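You operate a simulated robot arm through the tools that you are given. There is no shell and no other tool. Be economical: measure what you need, move in short steps, check, and stop when the job is done.

Carry out the task below with a simulated robot arm. There is one attempt and no reset: what you move stays moved.

TASK
Stack the bag of blue balloons labelled "62" from the wooden table on top of the bag of blue balloons marked "29".
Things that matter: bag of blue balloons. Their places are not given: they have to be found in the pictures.

It is judged by the outcome, as a careful person would: the job done as asked, and still so three seconds after it is handed in. It fails if anything else is knocked over, pushed out of place, dropped, spilled or broken.

THE ROBOT
A 7-joint arm with a two-finger parallel gripper, fixed in place. Base frame: the origin is at the foot of the arm, x ahead of it, y to its left, z up; the work surface is at about z = 0. Lengths are in mm, angles in rad, forces in N, time in s.
With the tool pointing down near the work surface it reaches from about 240 to 620 mm from the base axis. Its first joint turns from -1.152 to 1.152 rad. Payload 2.6 kg.
Tool frame: the origin (TCP) lies between the finger pads and is the grasp point; the fingertips stand 30 mm ahead of it; z points along the fingers, y is the line along which they close. The gripper opens to 94 mm. The fingers are 28 mm wide and 10 mm thick; the gripper's body (50 by 96 mm) begins 55 mm behind the TCP.
Orientation is that of the tool frame in the base frame, as [roll, pitch, yaw] about the fixed x, y, z axes, in that order (R = Rz(yaw) Ry(pitch) Rx(roll)). With the fingers straight down and closing along the base's y, the tool's x points along the base's -x, its y along +y and its z along -z.

THE INTERFACE
- The arm moves only by the tool play_rows. Its argument "rows" is a list of rows, each an object of numbers (a shift or turn left out is 0, a gripper value left out holds the last): "gripper": the closure in counts, from 0 (fully open) to 255 (shut); "dx", "dy", "dz": the shift along the tool's x, y, z in m; "ax", "ay", "az": the turn, a rotation vector about the tool's x, y, z in rad. In form: [{"gripper": .., "dx": .., "dy": .., "dz": .., "ax": .., "ay": .., "az": ..}, ...]. A call has 1 to 10 rows; each row shifts and turns the commanded pose from where the row before left it, along the tool's axes as they then stand. A row lasts 0.2 s, in which the tool goes at most 50 mm and 0.15 rad; a call with a longer step from one row to the next is refused whole, and so is a gripper value outside its range. A pose out of reach is approached as far as the arm can. The call stops where the force on the tool passes 40 N (or 10 N more than at its start, if that is more) or the arm is blocked; 0.2 s more then pass. The fingers move at their own pace (about 72 mm/s each) and stop on an object; they squeeze with about 35 N. The grip force told is the motor's: it shows also when the fingers shut on nothing. Time passes only in rows, and 0.2 s behind the last, so rows that do not move let the fingers close. It gives the time, the measured TCP pose, the force on the tool (base axes), the opening and the grip force at its end, in the units of the frame above (readings bear some noise), and new pictures: "pictures" is both (left out), scene, wrist or none.
- Cameras (640 x 400 px; columns grow to the right, rows downward): "scene" is fixed at [21.6, 426.8, 554.4]; the picture's right is [-0.87, -0.49, 0.00], its down [-0.33, 0.57, -0.75] and it looks along [0.37, -0.65, -0.66] (base axes); focal length 326 px, centre (320, 200). "wrist" rides on the gripper at [-37, 0, -58] in the tool frame; the picture's right is [0.00, -1.00, 0.00], its down [0.97, 0.00, -0.24] and it looks along [0.24, 0.00, 0.97] (tool axes); focal length 218 px, centre (320, 200).
- pixel_to_xyz(camera, pixels): for up to 12 pixels [column, row] of the newest picture of that camera ("zoom" is the newest enlarged one), the place [x, y, z] in the base frame of the surface seen there, good to about 2 mm. No time passes.
- inspect(camera, box): a new picture of the part [left, top, right, bottom] of that camera's present view, enlarged. No time passes.
- finish_job(): hands the job in; it is judged then, once.

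Work in short steps. Measure before you move; look again where a grasp or a placing could have gone wrong, and mend it. You have 60 turns and 100 pictures in all, the two below and enlarged ones among them. Open the gripper and draw the arm clear of the work before you hand the job in, unless the task says otherwise; then end with one line.

The tools are called after ">>>" by a JSON object that holds its "method" and its "body". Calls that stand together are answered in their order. play_rows: Moves the arm, as the interface text tells. Its arguments: {"type":"object","properties":{"rows":{"type":"array","items":{"type":"object","properties":{"gripper":{"type":"number"},"dx":{"type":"number"},"dy":{"type":"number"},"dz":{"type":"number"},"ax":{"type":"number"},"ay":{"type":"number"},"az":{"type":"number"}}}},"pictures":{"type":"string","enum":["both","scene","wrist","none"]}},"required":["rows"]} The other tools are called the same way: pixel_to_xyz (camera, pixels) gives the place of the surface under pixels of a picture; inspect (camera, box) takes an enlarged picture of a part of a camera's view; finish_job () hands the job in.

At the start:

```text
time_s: 0.0
tool_pos: [352.6, -0.8, 280.1]
tcp_rot: [3.141, 0.0, 3.141]
contact_force: [0.1, 0.6, 0.6]
grip_width: 94.0
grasp_force: 0.1
```

scene: 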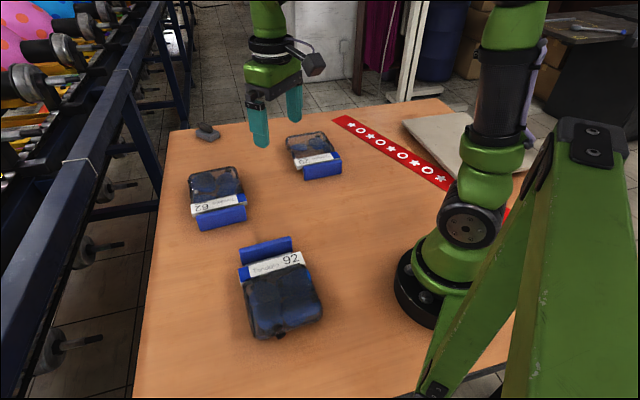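
wrist: 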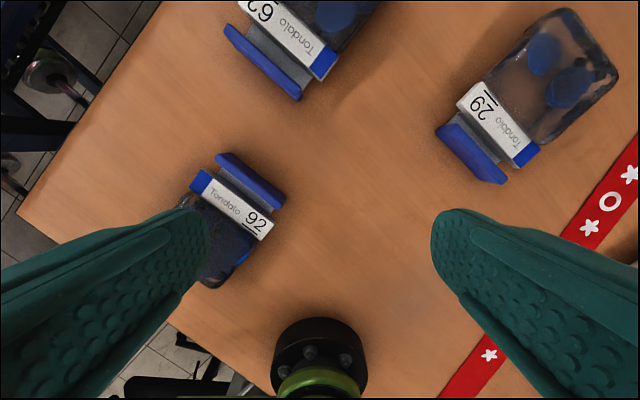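

The pictures show three bags, at about scene (215,195), (315,155) and (280,290). I'll enlarge the labels to tell them apart.

>>> {"method": "inspect", "body": {"camera": "scene", "box": [170, 120, 360, 240]}}

>>> {"method": "inspect", "body": {"camera": "wrist", "box": [180, 0, 640, 290]}}

>>> {"method": "pixel_to_xyz", "body": {"camera": "scene", "pixels": [[193, 174], [235, 169], [240, 192], [193, 203], [215, 185], [218, 205], [247, 212], [200, 226], [222, 222], [180, 230], [260, 215]]}}

>>> {"method": "pixel_to_xyz", "body": {"camera": "scene", "pixels": [[288, 138], [322, 133], [333, 151], [297, 158], [310, 145], [316, 160], [340, 172], [307, 177], [323, 170], [345, 190]]}}

```text
3.33 times, centred on (265, 180) of scene
```

zoom: 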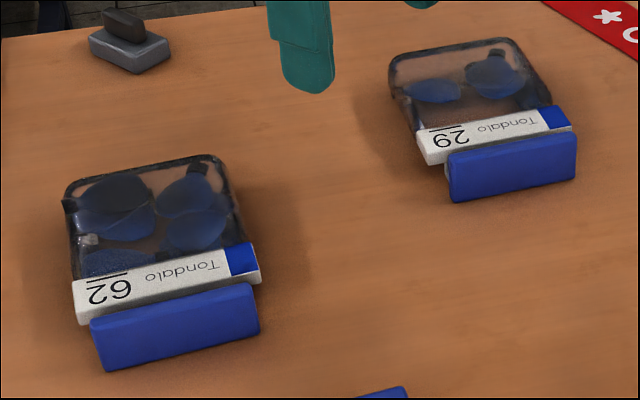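

```text
1.38 times, centred on (410, 145) of wrist
```

zoom: 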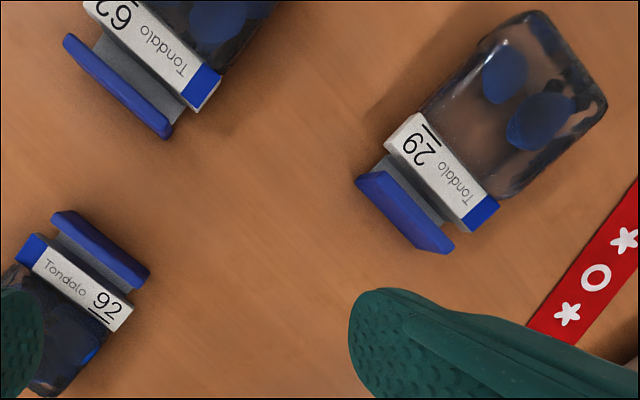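

```text
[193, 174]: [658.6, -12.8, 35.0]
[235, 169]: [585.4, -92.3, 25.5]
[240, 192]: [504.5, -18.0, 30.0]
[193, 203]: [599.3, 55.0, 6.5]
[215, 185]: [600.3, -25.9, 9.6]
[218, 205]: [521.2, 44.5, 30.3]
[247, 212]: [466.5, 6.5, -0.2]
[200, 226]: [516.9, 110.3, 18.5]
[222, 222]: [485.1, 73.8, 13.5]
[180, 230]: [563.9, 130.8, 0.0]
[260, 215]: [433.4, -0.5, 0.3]
```

```text
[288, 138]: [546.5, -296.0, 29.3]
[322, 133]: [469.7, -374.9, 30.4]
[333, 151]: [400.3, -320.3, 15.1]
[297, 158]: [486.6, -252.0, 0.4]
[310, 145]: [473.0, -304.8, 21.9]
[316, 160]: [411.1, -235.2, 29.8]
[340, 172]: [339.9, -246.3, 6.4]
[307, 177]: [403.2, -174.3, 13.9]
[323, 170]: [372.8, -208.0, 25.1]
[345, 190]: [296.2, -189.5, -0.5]
```

I need to be sure of the digits, since 62 and 29 can be confused upside down. I'll enlarge the labels more.

>>> {"method": "inspect", "body": {"camera": "wrist", "box": [450, 75, 550, 175]}}

>>> {"method": "inspect", "body": {"camera": "scene", "box": [183, 155, 253, 235]}}

>>> {"method": "pixel_to_xyz", "body": {"camera": "wrist", "pixels": [[437, 130], [502, 182], [462, 100], [538, 148], [530, 35], [565, 12], [615, 70], [560, 140], [545, 90], [500, 125], [470, 155], [490, 160]]}}

>>> {"method": "pixel_to_xyz", "body": {"camera": "wrist", "pixels": [[228, 28], [297, 97], [320, 75], [290, 40], [330, 15], [260, 60], [375, 5], [245, 5]]}}

```text
4.00 times, centred on (500, 125) of wrist
```

zoom: 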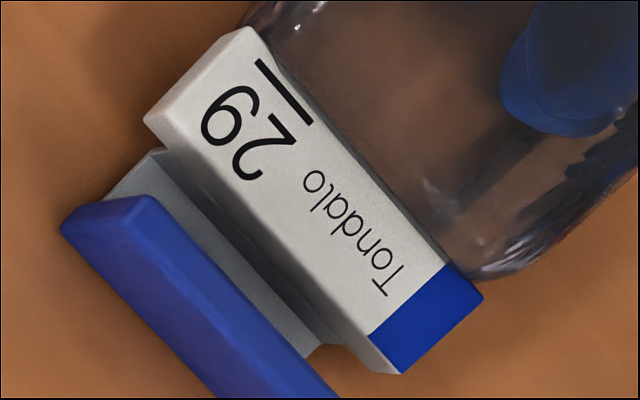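

```text
5.00 times, centred on (218, 195) of scene
```

zoom: 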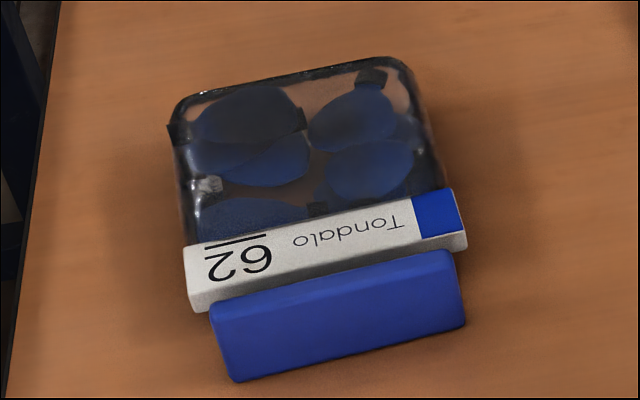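

```text
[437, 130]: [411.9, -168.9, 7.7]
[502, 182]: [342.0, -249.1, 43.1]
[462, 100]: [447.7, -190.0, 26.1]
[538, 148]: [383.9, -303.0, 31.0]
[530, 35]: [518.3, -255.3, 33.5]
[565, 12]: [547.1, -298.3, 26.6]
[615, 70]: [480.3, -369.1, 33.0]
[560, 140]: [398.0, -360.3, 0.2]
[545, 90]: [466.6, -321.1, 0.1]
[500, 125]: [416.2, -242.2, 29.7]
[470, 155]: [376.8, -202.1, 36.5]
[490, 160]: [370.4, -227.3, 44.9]
```

```text
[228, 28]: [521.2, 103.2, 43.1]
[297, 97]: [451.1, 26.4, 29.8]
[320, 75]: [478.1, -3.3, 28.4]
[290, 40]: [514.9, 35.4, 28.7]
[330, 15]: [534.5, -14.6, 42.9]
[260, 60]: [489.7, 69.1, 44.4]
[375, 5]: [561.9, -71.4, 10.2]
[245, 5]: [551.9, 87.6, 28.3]
```

Labels confirmed: 62 is the left bag, with its handle near (490,65), and 29 is the one near (450,-270). I'll move above the 62 bag to see its shape and plan a grasp.

>>> {"method": "play_rows", "body": {"rows": [{"gripper": 0, "dx": -0.035, "dy": 0.012}, {"dx": -0.035, "dy": 0.012}, {"dx": -0.035, "dy": 0.012}, {"az": -0.148}, {"az": -0.148}, {"az": -0.148}, {"az": -0.148}, {"az": -0.148}, {"az": -0.148}, {}]}}

```text
time_s: 2.2
tool_pos: [456.5, 35.4, 277.7]
tcp_rot: [-3.141, 0.0, -2.252]
contact_force: [0.5, -0.3, 0.1]
grip_width: 94.2
grasp_force: 0.0
```

scene: 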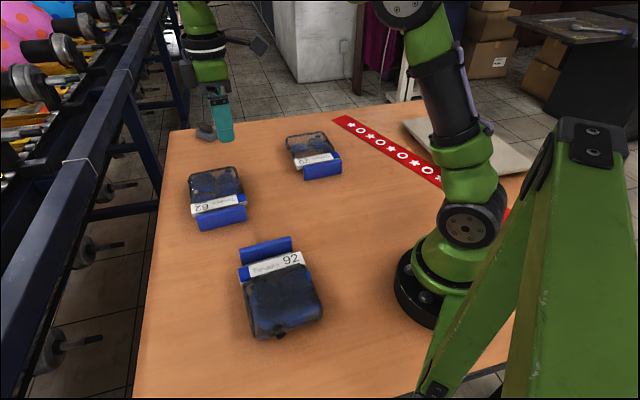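
wrist: 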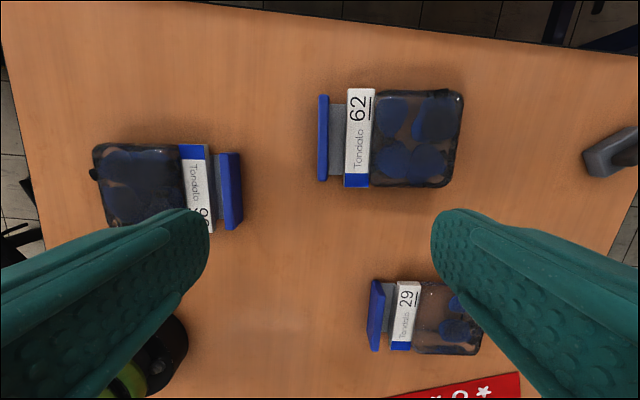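

The 62 bag now sits square in the wrist view at columns 317–465, rows 88–190. I'll measure it in detail.

>>> {"method": "inspect", "body": {"camera": "wrist", "box": [300, 75, 480, 200]}}

>>> {"method": "pixel_to_xyz", "body": {"camera": "wrist", "pixels": [[323, 98], [323, 138], [323, 178], [332, 138], [337, 138], [342, 138], [350, 138], [360, 140], [370, 140], [380, 145], [415, 140], [458, 140]]}}

>>> {"method": "pixel_to_xyz", "body": {"camera": "wrist", "pixels": [[360, 90], [360, 185], [400, 91], [450, 93], [400, 184], [445, 186], [461, 120], [461, 170], [420, 110], [420, 170], [337, 110], [337, 170]]}}

>>> {"method": "pixel_to_xyz", "body": {"camera": "wrist", "pixels": [[375, 290], [370, 345], [376, 318], [388, 318], [405, 290], [402, 345], [406, 315], [425, 290], [425, 345], [465, 350], [455, 320]]}}

```text
3.20 times, centred on (390, 138) of wrist
```

zoom: 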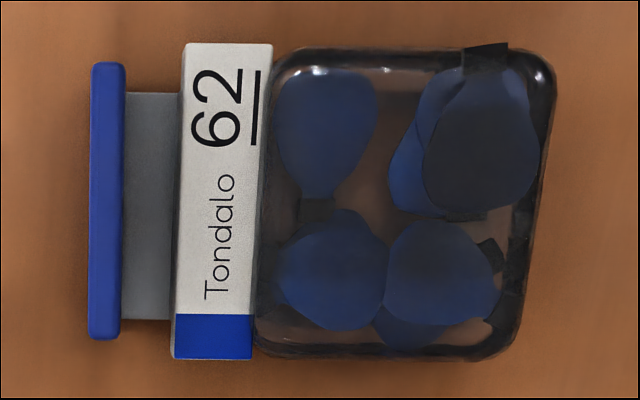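

```text
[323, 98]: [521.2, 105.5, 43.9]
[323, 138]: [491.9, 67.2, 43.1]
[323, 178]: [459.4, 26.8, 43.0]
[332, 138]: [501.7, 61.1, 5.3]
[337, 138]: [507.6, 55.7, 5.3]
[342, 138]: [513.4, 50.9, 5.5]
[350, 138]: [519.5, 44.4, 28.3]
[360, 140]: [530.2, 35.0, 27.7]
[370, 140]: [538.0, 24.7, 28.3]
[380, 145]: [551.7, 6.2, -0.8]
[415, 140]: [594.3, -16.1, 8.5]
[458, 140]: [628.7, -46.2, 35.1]
```

```text
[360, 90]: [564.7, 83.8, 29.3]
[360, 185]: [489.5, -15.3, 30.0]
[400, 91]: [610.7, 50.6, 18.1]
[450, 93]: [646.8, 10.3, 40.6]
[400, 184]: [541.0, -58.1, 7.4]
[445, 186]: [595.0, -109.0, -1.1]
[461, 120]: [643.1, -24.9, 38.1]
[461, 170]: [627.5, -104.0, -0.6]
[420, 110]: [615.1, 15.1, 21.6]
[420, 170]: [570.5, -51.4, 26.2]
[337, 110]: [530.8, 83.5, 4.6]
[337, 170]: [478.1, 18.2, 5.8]
```

```text
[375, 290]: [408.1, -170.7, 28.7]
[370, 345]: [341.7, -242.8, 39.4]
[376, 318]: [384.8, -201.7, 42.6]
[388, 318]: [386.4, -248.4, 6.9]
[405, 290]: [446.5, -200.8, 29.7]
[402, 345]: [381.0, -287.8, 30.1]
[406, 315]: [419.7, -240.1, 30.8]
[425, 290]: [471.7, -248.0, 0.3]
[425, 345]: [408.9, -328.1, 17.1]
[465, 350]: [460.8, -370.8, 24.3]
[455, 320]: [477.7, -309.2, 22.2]
```

The 62 bag has a thin upright blue handle plate with its top at z≈44 and its mid-point at (491,67). A low grey tongue joins the plate to the label block, leaving a gap of about 26 mm, so I can pinch the plate. Before grasping, I'll view the 29 bag from the same relative pose to measure where the stack goes.

>>> {"method": "play_rows", "body": {"rows": [{"dx": 0.0404, "dy": -0.0116, "gripper": 174}, {"dx": 0.0404, "dy": -0.0116}, {"dx": 0.0404, "dy": -0.0116}, {"dx": 0.0404, "dy": -0.0116}, {"dx": 0.0404, "dy": -0.0116}, {"dx": 0.0404, "dy": -0.0116}, {"dx": 0.0404, "dy": -0.0116}, {}, {}], "pictures": "wrist"}}

```text
time_s: 4.2
tool_pos: [342.5, -238.1, 280.0]
tcp_rot: [-3.141, 0.001, -2.252]
contact_force: [-0.4, 0.0, -0.2]
grip_width: 29.9
grasp_force: 0.0
```

wrist: 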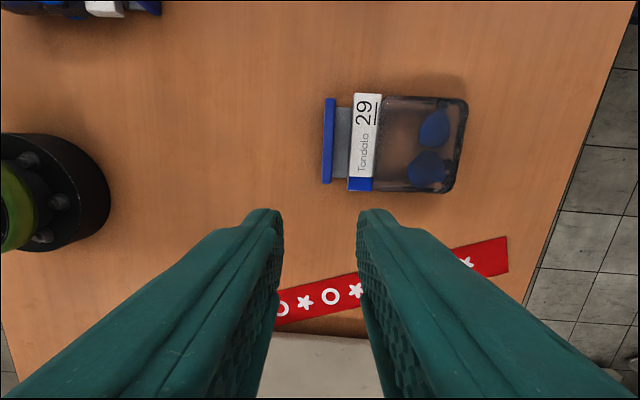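

The 29 bag appears at about wrist (395,143), turned a few degrees relative to the tool. I'll measure it.

>>> {"method": "inspect", "body": {"camera": "wrist", "box": [310, 80, 490, 205]}}

>>> {"method": "pixel_to_xyz", "body": {"camera": "wrist", "pixels": [[330, 101], [329, 120], [328, 141], [327, 160], [326, 181], [367, 97], [360, 186], [363, 140], [440, 100], [400, 100], [390, 188], [435, 190]]}}

>>> {"method": "pixel_to_xyz", "body": {"camera": "wrist", "pixels": [[463, 110], [457, 185], [462, 150], [383, 145], [400, 145], [415, 145], [450, 145], [420, 165], [400, 170], [430, 110], [380, 105], [373, 180]]}}

```text
3.20 times, centred on (400, 142) of wrist
```

zoom: 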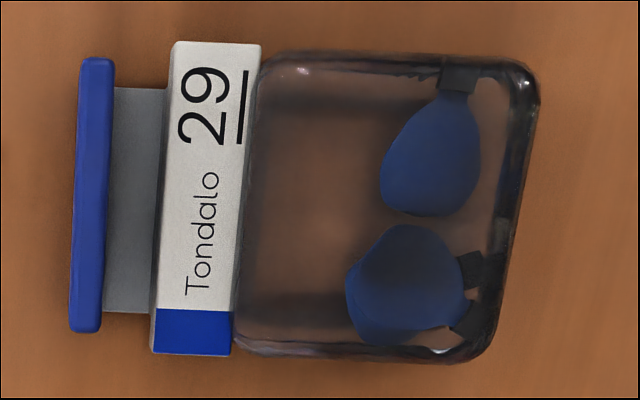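

```text
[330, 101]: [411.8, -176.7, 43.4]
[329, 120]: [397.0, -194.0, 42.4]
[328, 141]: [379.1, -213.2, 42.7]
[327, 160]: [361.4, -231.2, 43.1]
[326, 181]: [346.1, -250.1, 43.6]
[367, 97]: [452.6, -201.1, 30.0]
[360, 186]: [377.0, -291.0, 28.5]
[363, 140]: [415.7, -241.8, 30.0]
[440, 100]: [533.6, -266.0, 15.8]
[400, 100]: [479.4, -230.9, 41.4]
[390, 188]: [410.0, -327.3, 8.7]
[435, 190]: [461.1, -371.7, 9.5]
```

```text
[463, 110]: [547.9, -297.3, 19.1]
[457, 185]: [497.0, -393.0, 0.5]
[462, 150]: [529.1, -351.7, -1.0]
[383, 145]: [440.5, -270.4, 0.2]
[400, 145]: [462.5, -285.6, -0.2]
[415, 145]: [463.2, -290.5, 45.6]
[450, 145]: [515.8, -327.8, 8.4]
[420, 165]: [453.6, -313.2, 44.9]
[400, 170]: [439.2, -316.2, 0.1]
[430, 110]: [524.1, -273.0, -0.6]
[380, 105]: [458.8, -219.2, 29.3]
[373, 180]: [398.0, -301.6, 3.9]
```

The 29 handle mid-point is (379,-213) and its line lies at 48°. The 62 handle mid-point is (490.5,66) at 52°, and both bag tops are nearly flat at z≈44. I'll go above the 62 handle with the opening at 30 mm and start down.

>>> {"method": "play_rows", "body": {"rows": [{"dx": -0.0412, "dy": 0.00956, "az": -0.017}, {"dx": -0.0412, "dy": 0.00956}, {"dx": -0.0412, "dy": 0.00956}, {"dx": -0.0412, "dy": 0.00956}, {"dx": -0.0412, "dy": 0.00956}, {"dx": -0.0412, "dy": 0.00956}, {"dx": -0.0412, "dy": 0.00956}, {"dx": -0.0412, "dy": 0.00956}, {}, {}], "pictures": "none"}}

>>> {"method": "play_rows", "body": {"rows": [{"dz": 0.045}, {"dz": 0.045}, {"dz": 0.045}, {"dz": 0.025}, {}, {}]}}

```text
time_s: 6.4
tool_pos: [486.9, 71.2, 281.9]
tcp_rot: [3.142, -0.001, -2.236]
contact_force: [0.1, 0.3, 0.5]
grip_width: 30.0
grasp_force: 0.1
```

```text
time_s: 7.8
tool_pos: [484.7, 70.9, 117.4]
tcp_rot: [-3.14, 0.0, -2.237]
contact_force: [0.4, 0.9, -0.4]
grip_width: 29.6
grasp_force: 0.0
```

scene: 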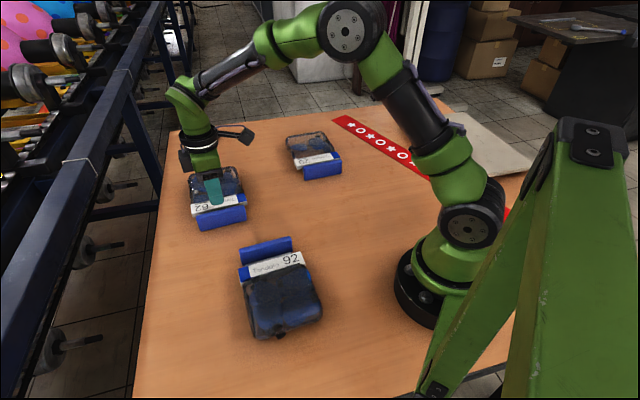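
wrist: 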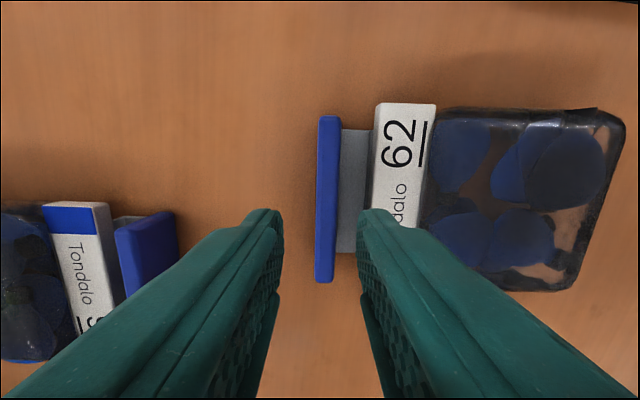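

I'm at (484.7,70.9), and the handle shows at columns 316–340, slightly right of the finger centre. I'll remeasure its position.

>>> {"method": "pixel_to_xyz", "body": {"camera": "wrist", "pixels": [[319, 150], [323, 150], [328, 150], [333, 150], [338, 150], [328, 120], [326, 200], [325, 275], [336, 240], [370, 150], [377, 150], [350, 200]]}}

>>> {"method": "inspect", "body": {"camera": "wrist", "box": [260, 100, 440, 300]}}

```text
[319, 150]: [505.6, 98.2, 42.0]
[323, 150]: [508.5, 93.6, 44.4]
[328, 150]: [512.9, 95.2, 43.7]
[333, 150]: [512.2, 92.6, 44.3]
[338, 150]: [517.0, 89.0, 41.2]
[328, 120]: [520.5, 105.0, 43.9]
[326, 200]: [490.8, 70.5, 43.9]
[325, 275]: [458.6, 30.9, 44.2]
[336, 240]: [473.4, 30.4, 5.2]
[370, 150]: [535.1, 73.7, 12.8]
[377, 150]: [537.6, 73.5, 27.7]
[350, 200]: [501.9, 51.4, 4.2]
```

```text
2.00 times, centred on (350, 200) of wrist
```

zoom: 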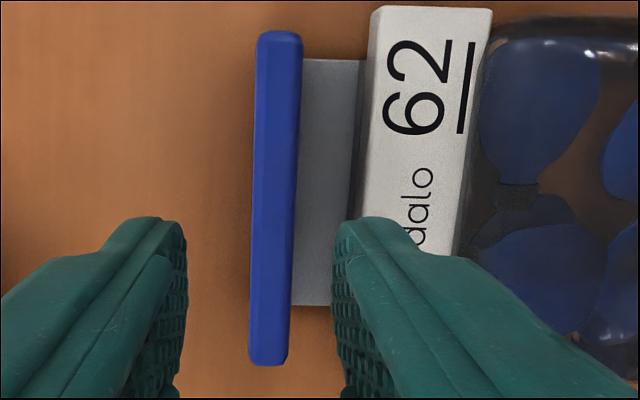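

The handle centre is at (489.5,68) on a 50° line, so I shift dy −5.6 mm and turn az +0.026. I'll narrow the opening slightly and descend to just above the plate top to check.

>>> {"method": "play_rows", "body": {"rows": [{"dy": -0.0056, "dx": -0.0007, "az": 0.026, "gripper": 184}, {}, {"dz": 0.02}, {"dz": 0.012}, {}, {}], "pictures": "wrist"}}

```text
time_s: 9.2
tool_pos: [489.7, 66.9, 89.0]
tcp_rot: [3.14, 0.0, -2.261]
contact_force: [0.4, 0.5, -0.1]
grip_width: 26.1
grasp_force: 0.1
```

wrist: 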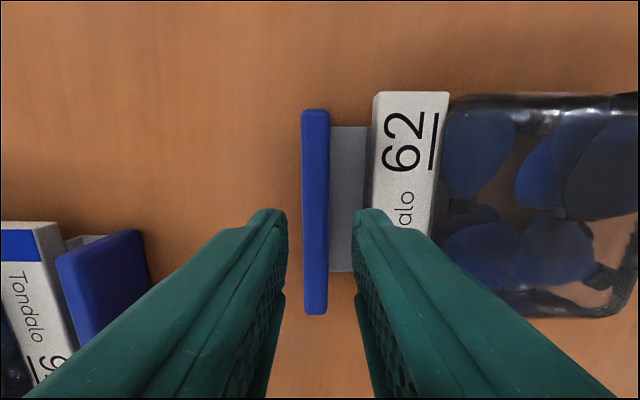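

The fingers straddle the plate (columns 302–328 between tips at 287 and 353), with the right finger over the gap. I'll nudge +1.5 mm and descend to TCP z≈45.

>>> {"method": "play_rows", "body": {"rows": [{"dy": 0.0015}, {"dz": 0.015}, {"dz": 0.015}, {"dz": 0.013}, {}, {}]}}

```text
time_s: 10.6
tool_pos: [486.9, 70.8, 43.4]
tcp_rot: [3.141, 0.002, -2.26]
contact_force: [-0.6, -0.3, 0.4]
grip_width: 26.2
grasp_force: 0.0
```

scene: 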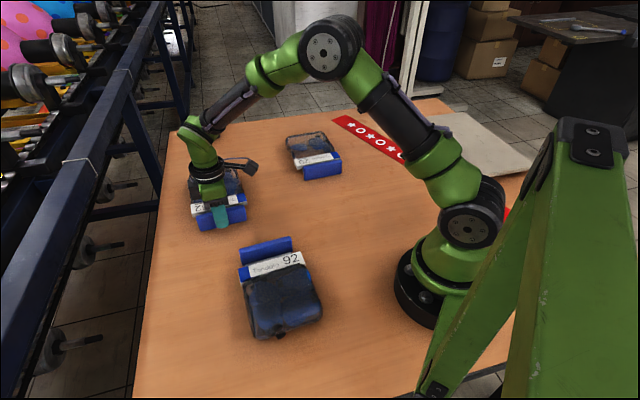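
wrist: 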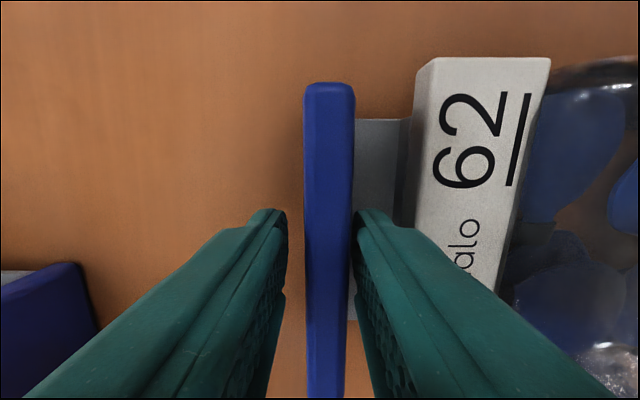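

The plate is between the fingers but closer to the right one. I'll shift dy −3 mm, close, and check the grip.

>>> {"method": "play_rows", "body": {"rows": [{"dy": -0.003}, {"gripper": 255}, {}, {}, {}], "pictures": "wrist"}}

```text
time_s: 11.8
tool_pos: [489.8, 66.1, 44.5]
tcp_rot: [-3.141, 0.0, -2.263]
contact_force: [-0.3, 2.0, 0.9]
grip_width: 17.6
grasp_force: 35.4
```

wrist: 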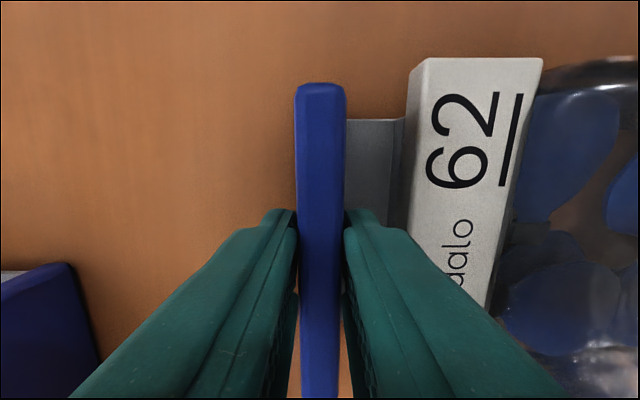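

The plate is gripped at 17.6 mm with 35 N. I'll lift gently and look for slipping or drooping.

>>> {"method": "play_rows", "body": {"rows": [{"dz": -0.01}, {"dz": -0.015}, {"dz": -0.02}, {"dz": -0.025}, {"dz": -0.03}, {}, {}]}}

```text
time_s: 13.4
tool_pos: [487.5, 63.0, 145.4]
tcp_rot: [-3.141, 0.0, -2.262]
contact_force: [-1.0, -0.4, -0.4]
grip_width: 0.0
grasp_force: 32.9
```

scene: 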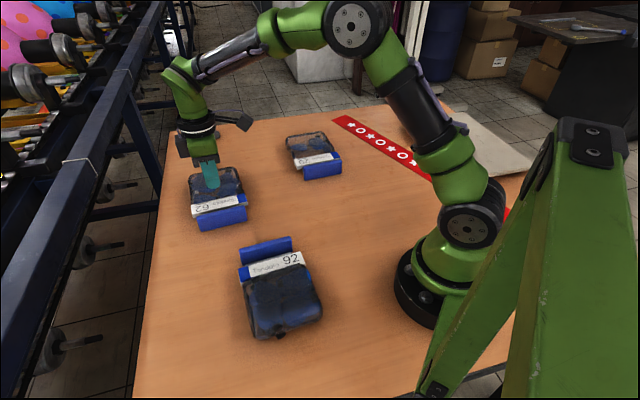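
wrist: 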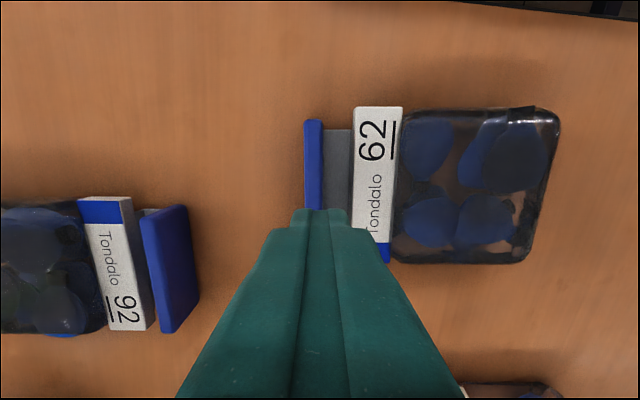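

The plate slipped out: opening is 0 and the bag is still on the table at about the same place. I'll look closely at the handle's shape and whether the bag moved.

>>> {"method": "inspect", "body": {"camera": "scene", "box": [180, 190, 260, 240]}}

>>> {"method": "inspect", "body": {"camera": "wrist", "box": [130, 190, 230, 350]}}

>>> {"method": "pixel_to_xyz", "body": {"camera": "wrist", "pixels": [[306, 150], [309, 150], [312, 150], [316, 150], [320, 150], [322, 150], [324, 150], [314, 124], [312, 200], [350, 150], [356, 150], [400, 115]]}}

>>> {"method": "pixel_to_xyz", "body": {"camera": "wrist", "pixels": [[165, 214], [178, 240], [183, 260], [187, 275], [192, 290], [155, 240], [160, 215], [165, 320], [190, 215], [175, 325]]}}

```text
8.00 times, centred on (220, 215) of scene
```

zoom: 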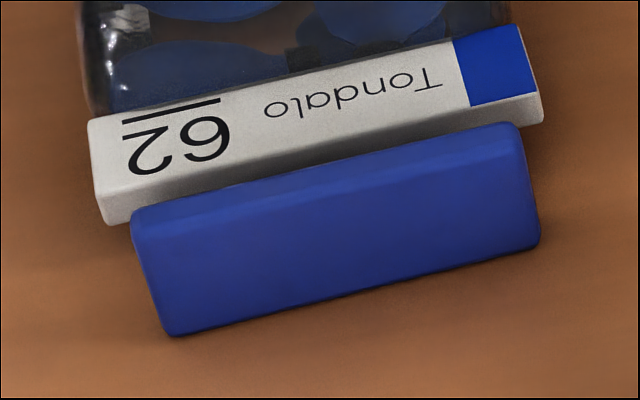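

```text
2.50 times, centred on (180, 270) of wrist
```

zoom: 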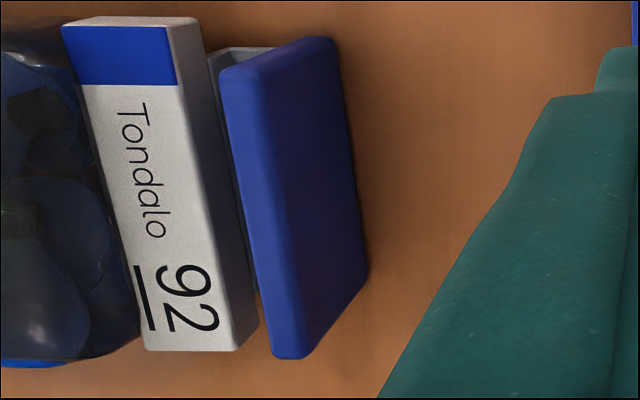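

```text
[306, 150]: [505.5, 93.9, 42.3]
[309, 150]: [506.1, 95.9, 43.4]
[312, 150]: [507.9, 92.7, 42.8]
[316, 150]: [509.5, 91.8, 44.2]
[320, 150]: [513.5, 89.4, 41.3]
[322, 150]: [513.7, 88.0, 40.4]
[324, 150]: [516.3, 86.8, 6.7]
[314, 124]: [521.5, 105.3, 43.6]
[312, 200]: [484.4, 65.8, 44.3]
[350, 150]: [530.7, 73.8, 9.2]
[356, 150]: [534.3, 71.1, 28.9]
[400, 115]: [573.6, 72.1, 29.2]
```

```text
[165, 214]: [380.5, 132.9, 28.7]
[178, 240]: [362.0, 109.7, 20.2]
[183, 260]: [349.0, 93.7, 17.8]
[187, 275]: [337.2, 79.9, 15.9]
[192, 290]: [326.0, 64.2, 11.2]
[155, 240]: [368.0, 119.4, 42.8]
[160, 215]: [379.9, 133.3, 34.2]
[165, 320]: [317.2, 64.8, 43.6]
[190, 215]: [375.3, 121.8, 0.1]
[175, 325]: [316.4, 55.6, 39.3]
```

The 62 bag hasn't moved noticeably. The 17.6 mm grip width against a top about 11 mm thick suggests the plate widens downward, so I'll measure its profile on the 62 and 92 bags.

>>> {"method": "pixel_to_xyz", "body": {"camera": "scene", "pixels": [[222, 209], [222, 211], [222, 213], [222, 215], [222, 217], [222, 219], [222, 221], [222, 223], [222, 225], [222, 227], [222, 229], [222, 232]]}}

>>> {"method": "pixel_to_xyz", "body": {"camera": "scene", "pixels": [[265, 237], [265, 239], [265, 241], [265, 243], [265, 245], [265, 247], [265, 249], [265, 251], [265, 253], [265, 255], [265, 257], [265, 259]]}}

>>> {"method": "inspect", "body": {"camera": "scene", "box": [230, 225, 330, 290]}}

```text
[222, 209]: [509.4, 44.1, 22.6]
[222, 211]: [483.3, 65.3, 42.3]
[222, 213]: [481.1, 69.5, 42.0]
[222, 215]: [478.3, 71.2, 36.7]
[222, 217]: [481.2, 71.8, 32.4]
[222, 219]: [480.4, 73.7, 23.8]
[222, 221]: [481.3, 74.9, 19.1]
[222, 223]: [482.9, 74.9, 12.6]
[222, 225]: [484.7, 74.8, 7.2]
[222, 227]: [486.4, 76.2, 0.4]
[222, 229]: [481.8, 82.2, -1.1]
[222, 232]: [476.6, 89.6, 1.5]
```

```text
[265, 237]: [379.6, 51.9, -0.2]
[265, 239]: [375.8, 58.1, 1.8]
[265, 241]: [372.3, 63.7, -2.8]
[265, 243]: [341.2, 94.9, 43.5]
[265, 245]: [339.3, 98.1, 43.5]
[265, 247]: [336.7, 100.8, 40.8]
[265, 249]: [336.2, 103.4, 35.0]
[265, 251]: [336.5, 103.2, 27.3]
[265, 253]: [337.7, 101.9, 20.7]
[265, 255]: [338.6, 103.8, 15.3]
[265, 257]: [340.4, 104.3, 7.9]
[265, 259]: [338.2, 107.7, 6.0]
```

```text
6.15 times, centred on (280, 258) of scene
```

zoom: 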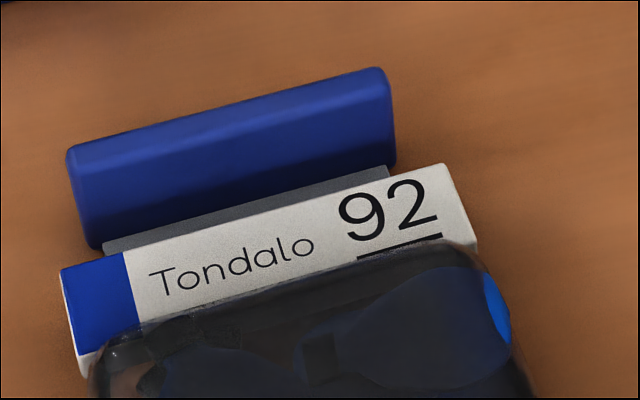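

The plate is actually straight-sided, about 16 mm thick with a rounded top, so the first grip was simply shallow and the lift was fast. I'll regrip deeper (tips near z≈9) and lift slowly, with checks.

>>> {"method": "play_rows", "body": {"rows": [{"gripper": 174}, {}, {}, {"dz": 0.02}, {"dz": 0.02}, {}, {}], "pictures": "wrist"}}

```text
time_s: 15.0
tool_pos: [489.7, 65.0, 105.5]
tcp_rot: [-3.14, 0.001, -2.264]
contact_force: [-0.1, -0.1, 1.0]
grip_width: 30.1
grasp_force: 0.0
```

wrist: 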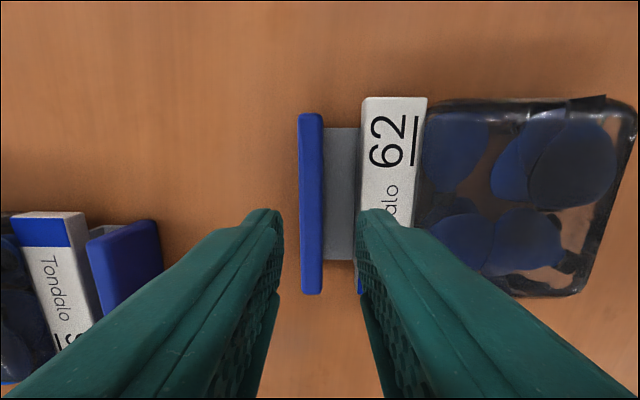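

The plate centre sits about 4 mm left of the finger centre, so I correct with dy +4 mm and descend to TCP z≈39.

>>> {"method": "play_rows", "body": {"rows": [{"dy": 0.004}, {"dz": 0.02}, {"dz": 0.02}, {"dz": 0.015}, {"dz": 0.01}, {}, {}], "pictures": "wrist"}}

```text
time_s: 16.6
tool_pos: [487.9, 69.2, 40.0]
tcp_rot: [3.141, 0.0, -2.263]
contact_force: [-1.3, -0.1, 0.7]
grip_width: 30.0
grasp_force: 0.0
```

wrist: 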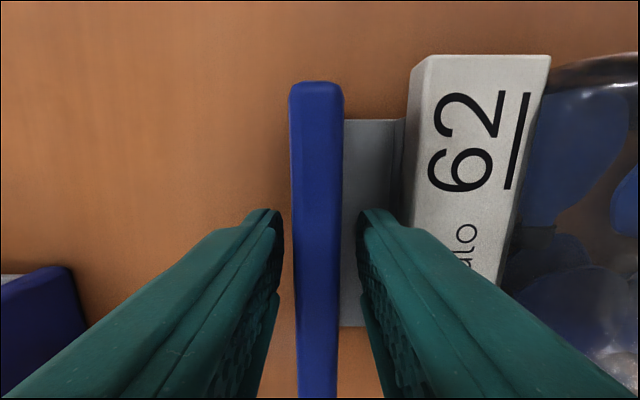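

The plate is well between the fingers. I'll go 2 mm deeper, close fully, then lift in small steps.

>>> {"method": "play_rows", "body": {"rows": [{"dz": 0.002}, {"gripper": 255}, {}, {}, {}, {}, {}], "pictures": "none"}}

>>> {"method": "play_rows", "body": {"rows": [{"dz": -0.003}, {"dz": -0.003}, {"dz": -0.003}, {"dz": -0.003}, {"dz": -0.003}, {}]}}

```text
time_s: 18.2
tool_pos: [488.2, 69.7, 38.0]
tcp_rot: [3.141, 0.0, -2.262]
contact_force: [-1.6, -0.1, 2.1]
grip_width: 17.3
grasp_force: 35.0
```

```text
time_s: 19.6
tool_pos: [488.4, 69.0, 53.3]
tcp_rot: [3.14, -0.001, -2.263]
contact_force: [-0.1, 0.3, -1.9]
grip_width: 17.8
grasp_force: 35.0
```

scene: 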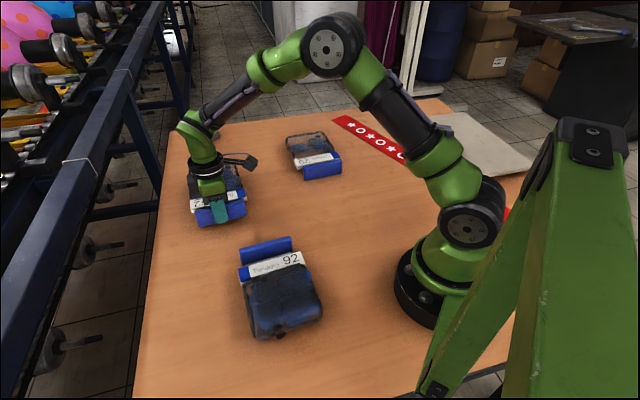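
wrist: 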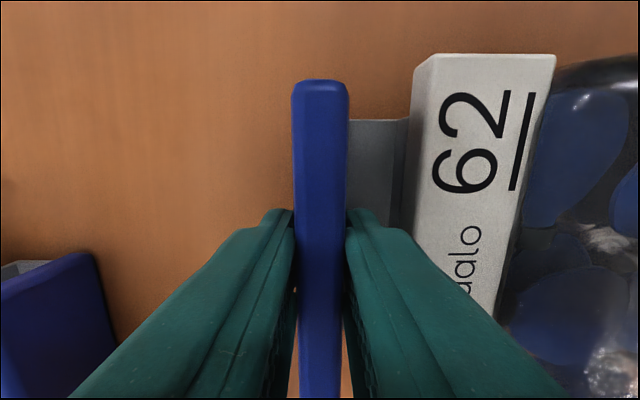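

It's holding at 53 mm, with a load of about 2 N. I'll check how level the bag is.

>>> {"method": "pixel_to_xyz", "body": {"camera": "wrist", "pixels": [[322, 120], [322, 180], [440, 80], [540, 80], [430, 160], [510, 200], [370, 160], [480, 260], [580, 75]]}}

>>> {"method": "play_rows", "body": {"rows": [{"dz": -0.004}, {"dz": -0.004}, {"dz": -0.004}, {"dz": -0.004}, {"dz": -0.004}, {}]}}

```text
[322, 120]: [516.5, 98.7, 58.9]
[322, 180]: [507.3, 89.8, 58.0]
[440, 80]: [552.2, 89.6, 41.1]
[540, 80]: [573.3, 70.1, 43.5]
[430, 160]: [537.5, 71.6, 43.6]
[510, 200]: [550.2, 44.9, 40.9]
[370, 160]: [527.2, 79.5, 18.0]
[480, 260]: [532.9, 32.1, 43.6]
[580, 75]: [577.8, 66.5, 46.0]
```

```text
time_s: 21.0
tool_pos: [488.3, 68.0, 72.7]
tcp_rot: [-3.141, 0.0, -2.262]
contact_force: [-0.4, -0.8, -1.5]
grip_width: 17.9
grasp_force: 35.0
```

scene: 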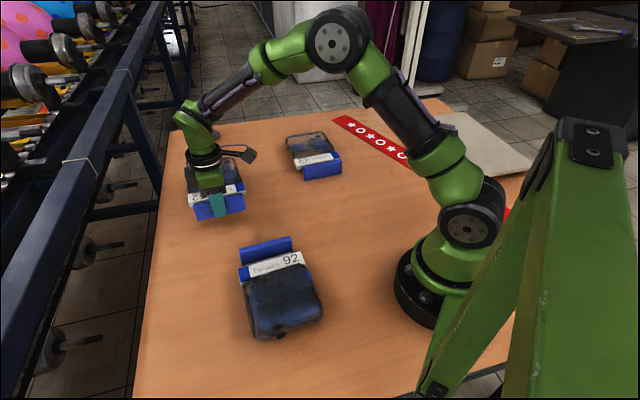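
wrist: 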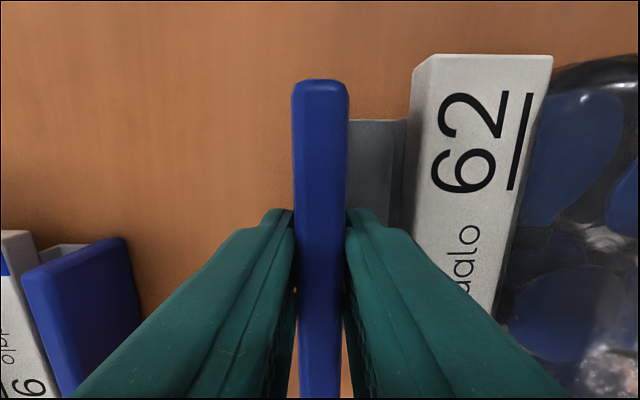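

The bag is level and held firmly. I'll lift smoothly to z≈150, clear of everything.

>>> {"method": "play_rows", "body": {"rows": [{"dz": -0.006}, {"dz": -0.009}, {"dz": -0.01}, {"dz": -0.01}, {"dz": -0.01}, {"dz": -0.01}, {"dz": -0.01}, {"dz": -0.008}, {"dz": -0.005}, {}]}}

```text
time_s: 23.2
tool_pos: [487.3, 68.4, 149.6]
tcp_rot: [3.141, 0.002, -2.261]
contact_force: [0.3, -0.4, -1.5]
grip_width: 17.7
grasp_force: 34.6
```

scene: 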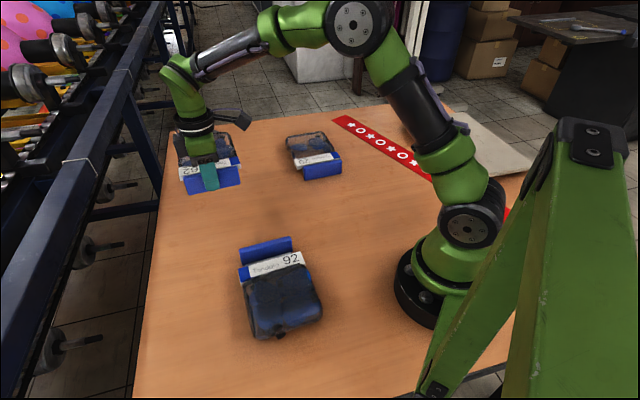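
wrist: 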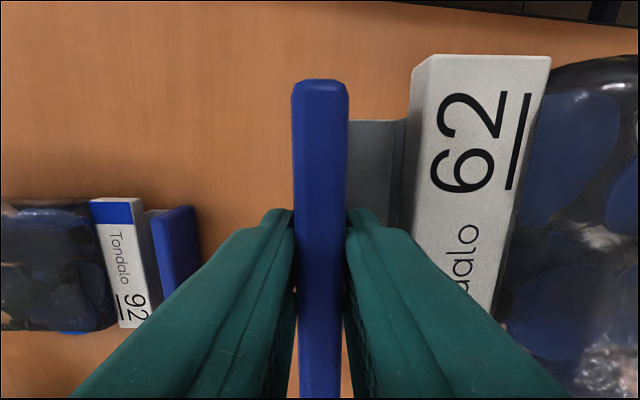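

The hold is stable. I'll carry it at this height toward the 29 bag, smoothly, in two calls: total dx +286 mm, dy −94 mm, turn +0.035.

>>> {"method": "play_rows", "body": {"rows": [{"dx": 0.006, "dy": -0.002}, {"dx": 0.01, "dy": -0.0033}, {"dx": 0.015, "dy": -0.005}, {"dx": 0.018, "dy": -0.006}, {"dx": 0.018, "dy": -0.006}, {"dx": 0.018, "dy": -0.006}, {"dx": 0.018, "dy": -0.006}, {"dx": 0.018, "dy": -0.006}, {"dx": 0.014, "dy": -0.0045}, {"dx": 0.008, "dy": -0.0025}], "pictures": "none"}}

>>> {"method": "play_rows", "body": {"rows": [{"dx": 0.008, "dy": -0.0027}, {"dx": 0.014, "dy": -0.0045}, {"dx": 0.018, "dy": -0.006}, {"dx": 0.018, "dy": -0.006, "az": 0.01}, {"dx": 0.018, "dy": -0.006, "az": 0.015}, {"dx": 0.018, "dy": -0.006, "az": 0.01}, {"dx": 0.018, "dy": -0.006}, {"dx": 0.014, "dy": -0.0045}, {"dx": 0.009, "dy": -0.003}, {}]}}

```text
time_s: 25.4
tool_pos: [433.1, -72.6, 147.8]
tcp_rot: [-3.14, 0.0, -2.265]
contact_force: [0.8, -0.4, -0.7]
grip_width: 17.9
grasp_force: 35.0
```

```text
time_s: 27.6
tool_pos: [377.4, -201.7, 149.6]
tcp_rot: [3.141, 0.0, -2.296]
contact_force: [-0.1, -0.5, -1.6]
grip_width: 17.7
grasp_force: 35.6
```

scene: 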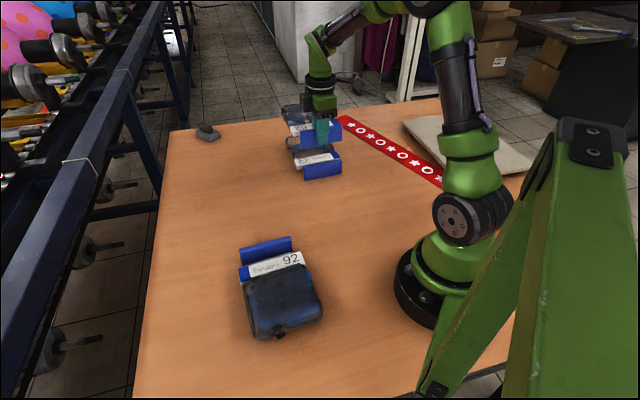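
wrist: 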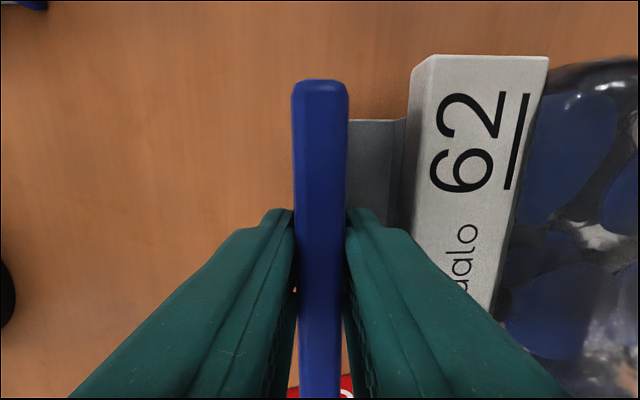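

I'm at (377,-202). I'll confirm the 29 handle's line in the scene view at about (305–342,158–178) before the final correction.

>>> {"method": "inspect", "body": {"camera": "scene", "box": [275, 90, 355, 190]}}

>>> {"method": "pixel_to_xyz", "body": {"camera": "scene", "pixels": [[305, 168], [322, 164], [339, 160], [305, 174], [322, 171], [339, 168], [293, 161], [341, 150], [315, 158], [290, 140], [325, 145], [339, 135]]}}

```text
4.00 times, centred on (315, 140) of scene
```

zoom: 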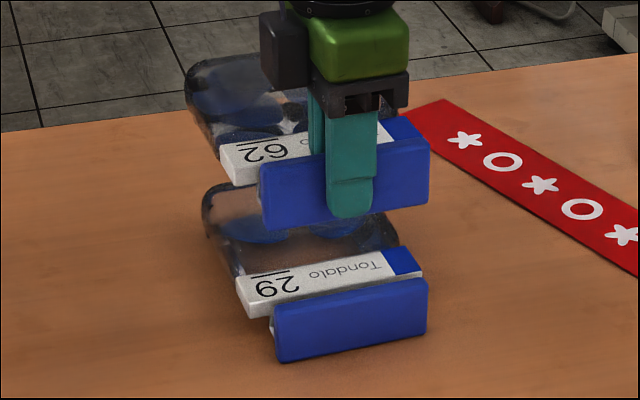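

```text
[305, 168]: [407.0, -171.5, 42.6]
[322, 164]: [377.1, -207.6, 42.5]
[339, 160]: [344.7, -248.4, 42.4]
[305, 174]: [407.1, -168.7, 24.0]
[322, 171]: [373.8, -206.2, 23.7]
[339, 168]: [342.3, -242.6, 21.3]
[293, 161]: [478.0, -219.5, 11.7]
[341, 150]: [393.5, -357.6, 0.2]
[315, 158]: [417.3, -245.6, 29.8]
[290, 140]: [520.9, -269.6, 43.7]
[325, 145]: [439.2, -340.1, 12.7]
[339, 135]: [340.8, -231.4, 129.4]
```

The 29 plate centre is about (380,-211) at 48.8°, and the tool is already at 48.4°. I'll apply the correction and lower to just above contact, which should be near TCP z≈83.

>>> {"method": "play_rows", "body": {"rows": [{"dx": 0.0053, "dy": -0.004}, {"dy": -0.0041}, {}, {"dz": 0.01}, {"dz": 0.012}, {"dz": 0.012}, {"dz": 0.012}, {"dz": 0.008}, {"dz": 0.003}, {}]}}

>>> {"method": "inspect", "body": {"camera": "scene", "box": [270, 100, 360, 190]}}

```text
time_s: 29.8
tool_pos: [382.7, -213.4, 92.8]
tcp_rot: [3.141, 0.001, -2.3]
contact_force: [0.2, 0.3, -1.9]
grip_width: 17.5
grasp_force: 35.0
```

scene: 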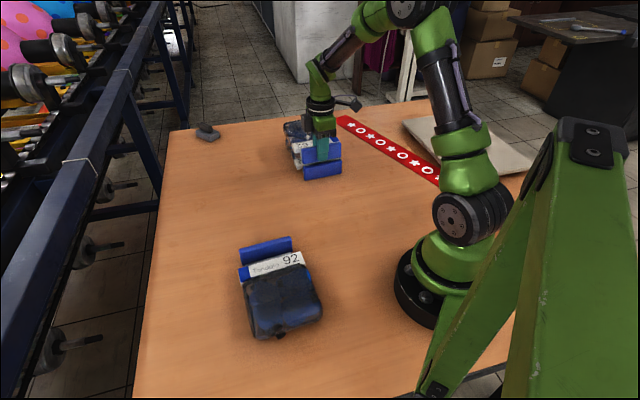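
wrist: 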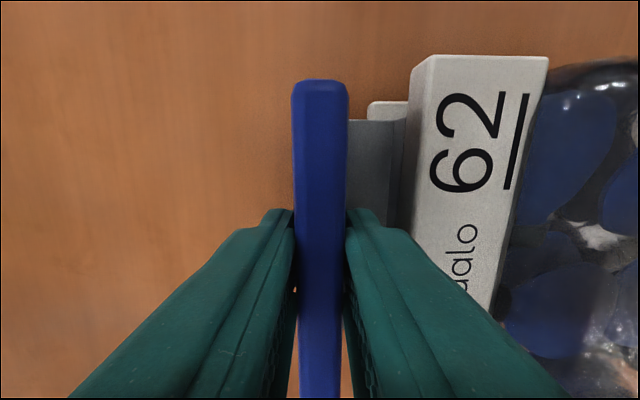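

```text
4.44 times, centred on (315, 145) of scene
```

zoom: 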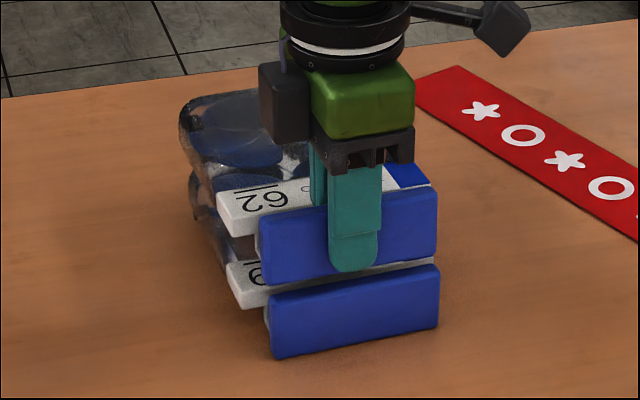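

Alignment looks excellent. I'll lower in 1.5–2 mm steps until the load shows contact.

>>> {"method": "play_rows", "body": {"rows": [{"dz": 0.002}, {"dz": 0.002}, {"dz": 0.002}, {"dz": 0.0015}, {}, {}], "pictures": "none"}}

>>> {"method": "play_rows", "body": {"rows": [{"dz": 0.001}, {"dz": 0.001}, {}, {}], "pictures": "scene"}}

```text
time_s: 31.2
tool_pos: [381.9, -212.3, 84.9]
tcp_rot: [3.141, -0.003, -2.296]
contact_force: [0.3, 0.0, -0.6]
grip_width: 17.7
grasp_force: 35.4
```

```text
time_s: 32.2
tool_pos: [381.0, -212.3, 83.8]
tcp_rot: [-3.14, -0.001, -2.298]
contact_force: [0.6, -0.3, -0.7]
grip_width: 17.6
grasp_force: 34.7
```

scene: 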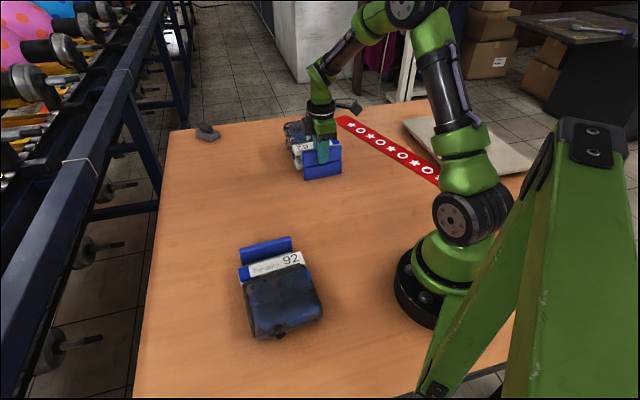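

>>> {"method": "play_rows", "body": {"rows": [{"dz": 0.001}, {"dz": 0.001}, {}, {}], "pictures": "none"}}

>>> {"method": "inspect", "body": {"camera": "scene", "box": [280, 110, 350, 190]}}

```text
time_s: 33.2
tool_pos: [381.1, -212.6, 81.5]
tcp_rot: [3.141, -0.001, -2.297]
contact_force: [-1.2, 2.2, 7.6]
grip_width: 17.6
grasp_force: 34.9
```

```text
5.00 times, centred on (315, 150) of scene
```

zoom: 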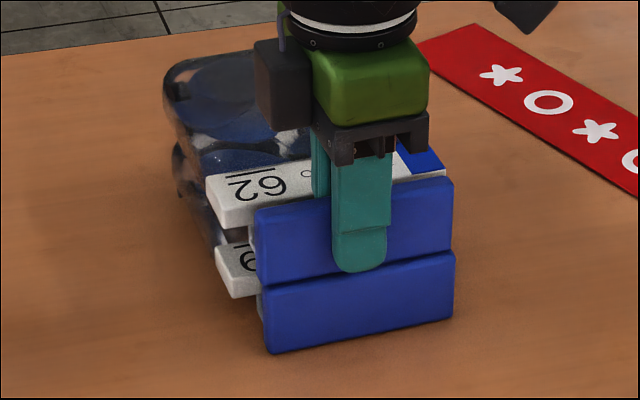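

Contact made: +7.6 N, and the bags meet. I'll ease up 1 mm, open to 30 mm only so the label isn't pushed, and check.

>>> {"method": "play_rows", "body": {"rows": [{"dz": -0.001}, {"gripper": 200}, {"gripper": 174}, {}, {}]}}

```text
time_s: 34.4
tool_pos: [381.6, -212.0, 81.9]
tcp_rot: [-3.141, -0.001, -2.296]
contact_force: [-1.1, -0.7, -0.2]
grip_width: 30.0
grasp_force: 0.2
```

scene: 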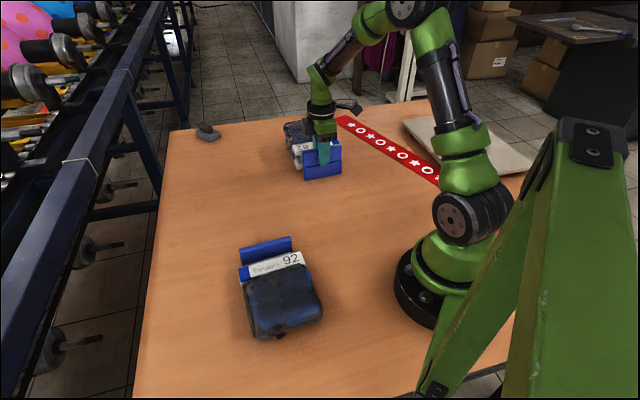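
wrist: 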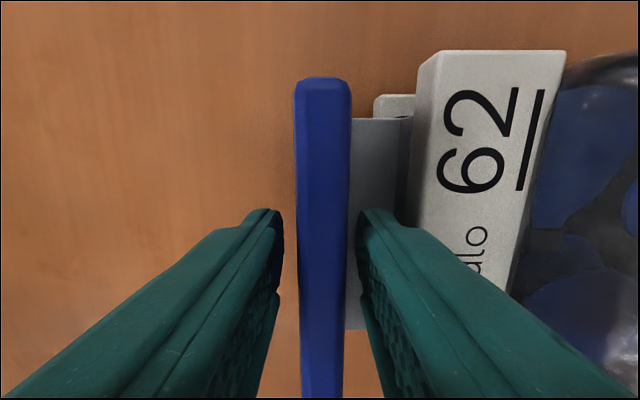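

Released cleanly with clearance on both sides. I'll rise straight up slowly, then faster.

>>> {"method": "play_rows", "body": {"rows": [{"dz": -0.01}, {"dz": -0.012}, {"dz": -0.015}, {"dz": -0.02}, {"dz": -0.03}, {"dz": -0.04}, {"dz": -0.04}, {}, {}]}}

>>> {"method": "inspect", "body": {"camera": "scene", "box": [270, 100, 360, 190]}}

```text
time_s: 36.4
tool_pos: [381.6, -210.7, 250.0]
tcp_rot: [-3.141, 0.0, -2.298]
contact_force: [0.2, 0.4, 0.2]
grip_width: 29.9
grasp_force: 0.0
```

scene: 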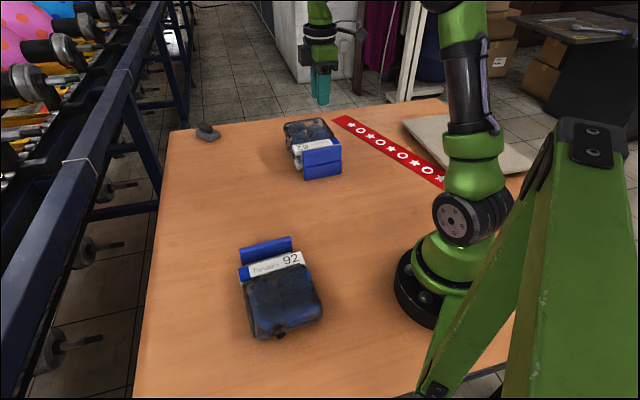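
wrist: 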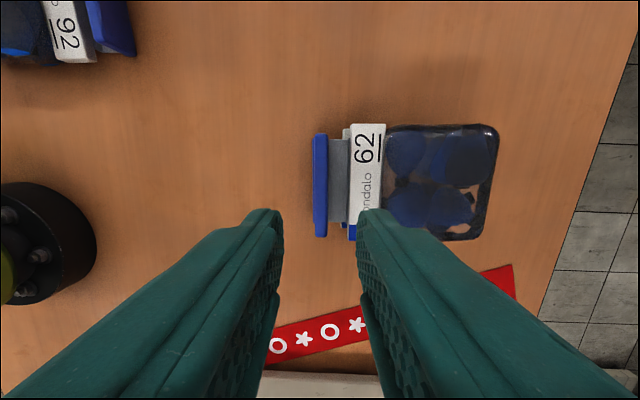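

```text
4.44 times, centred on (315, 145) of scene
```

zoom: 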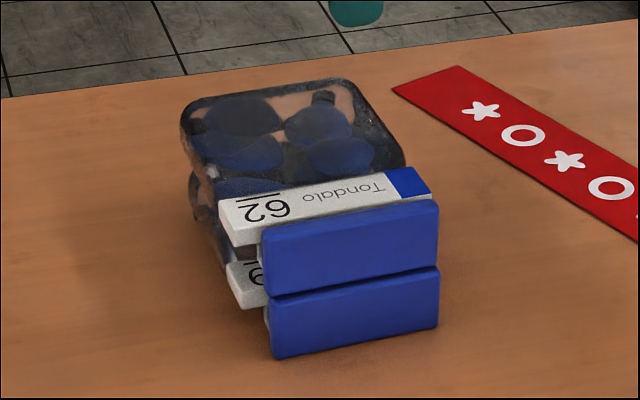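

The 62 bag sits squarely on the 29 bag and nothing else has moved. I'll open the gripper fully, move the arm sideways clear of the stack, and hand the job in.

>>> {"method": "play_rows", "body": {"rows": [{"gripper": 0, "dx": -0.03, "dy": 0.02}, {"dx": -0.03, "dy": 0.02}, {"dx": -0.03, "dy": 0.02}, {"dx": -0.03, "dy": 0.02}, {"dx": -0.03}, {}, {}], "pictures": "scene"}}

```text
time_s: 38.0
tool_pos: [418.9, -46.1, 249.2]
tcp_rot: [3.14, -0.001, -2.295]
contact_force: [0.0, 1.0, -0.1]
grip_width: 94.2
grasp_force: 0.1
```

scene: 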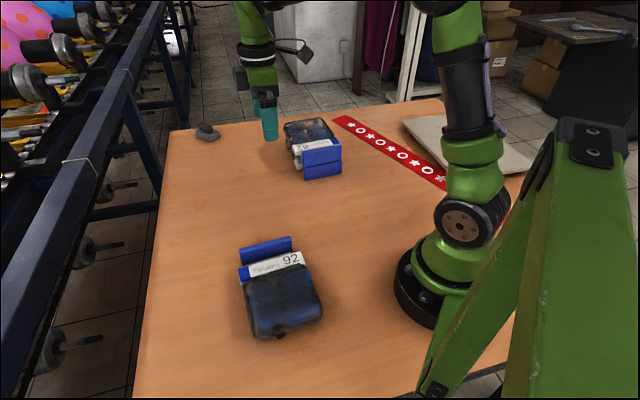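

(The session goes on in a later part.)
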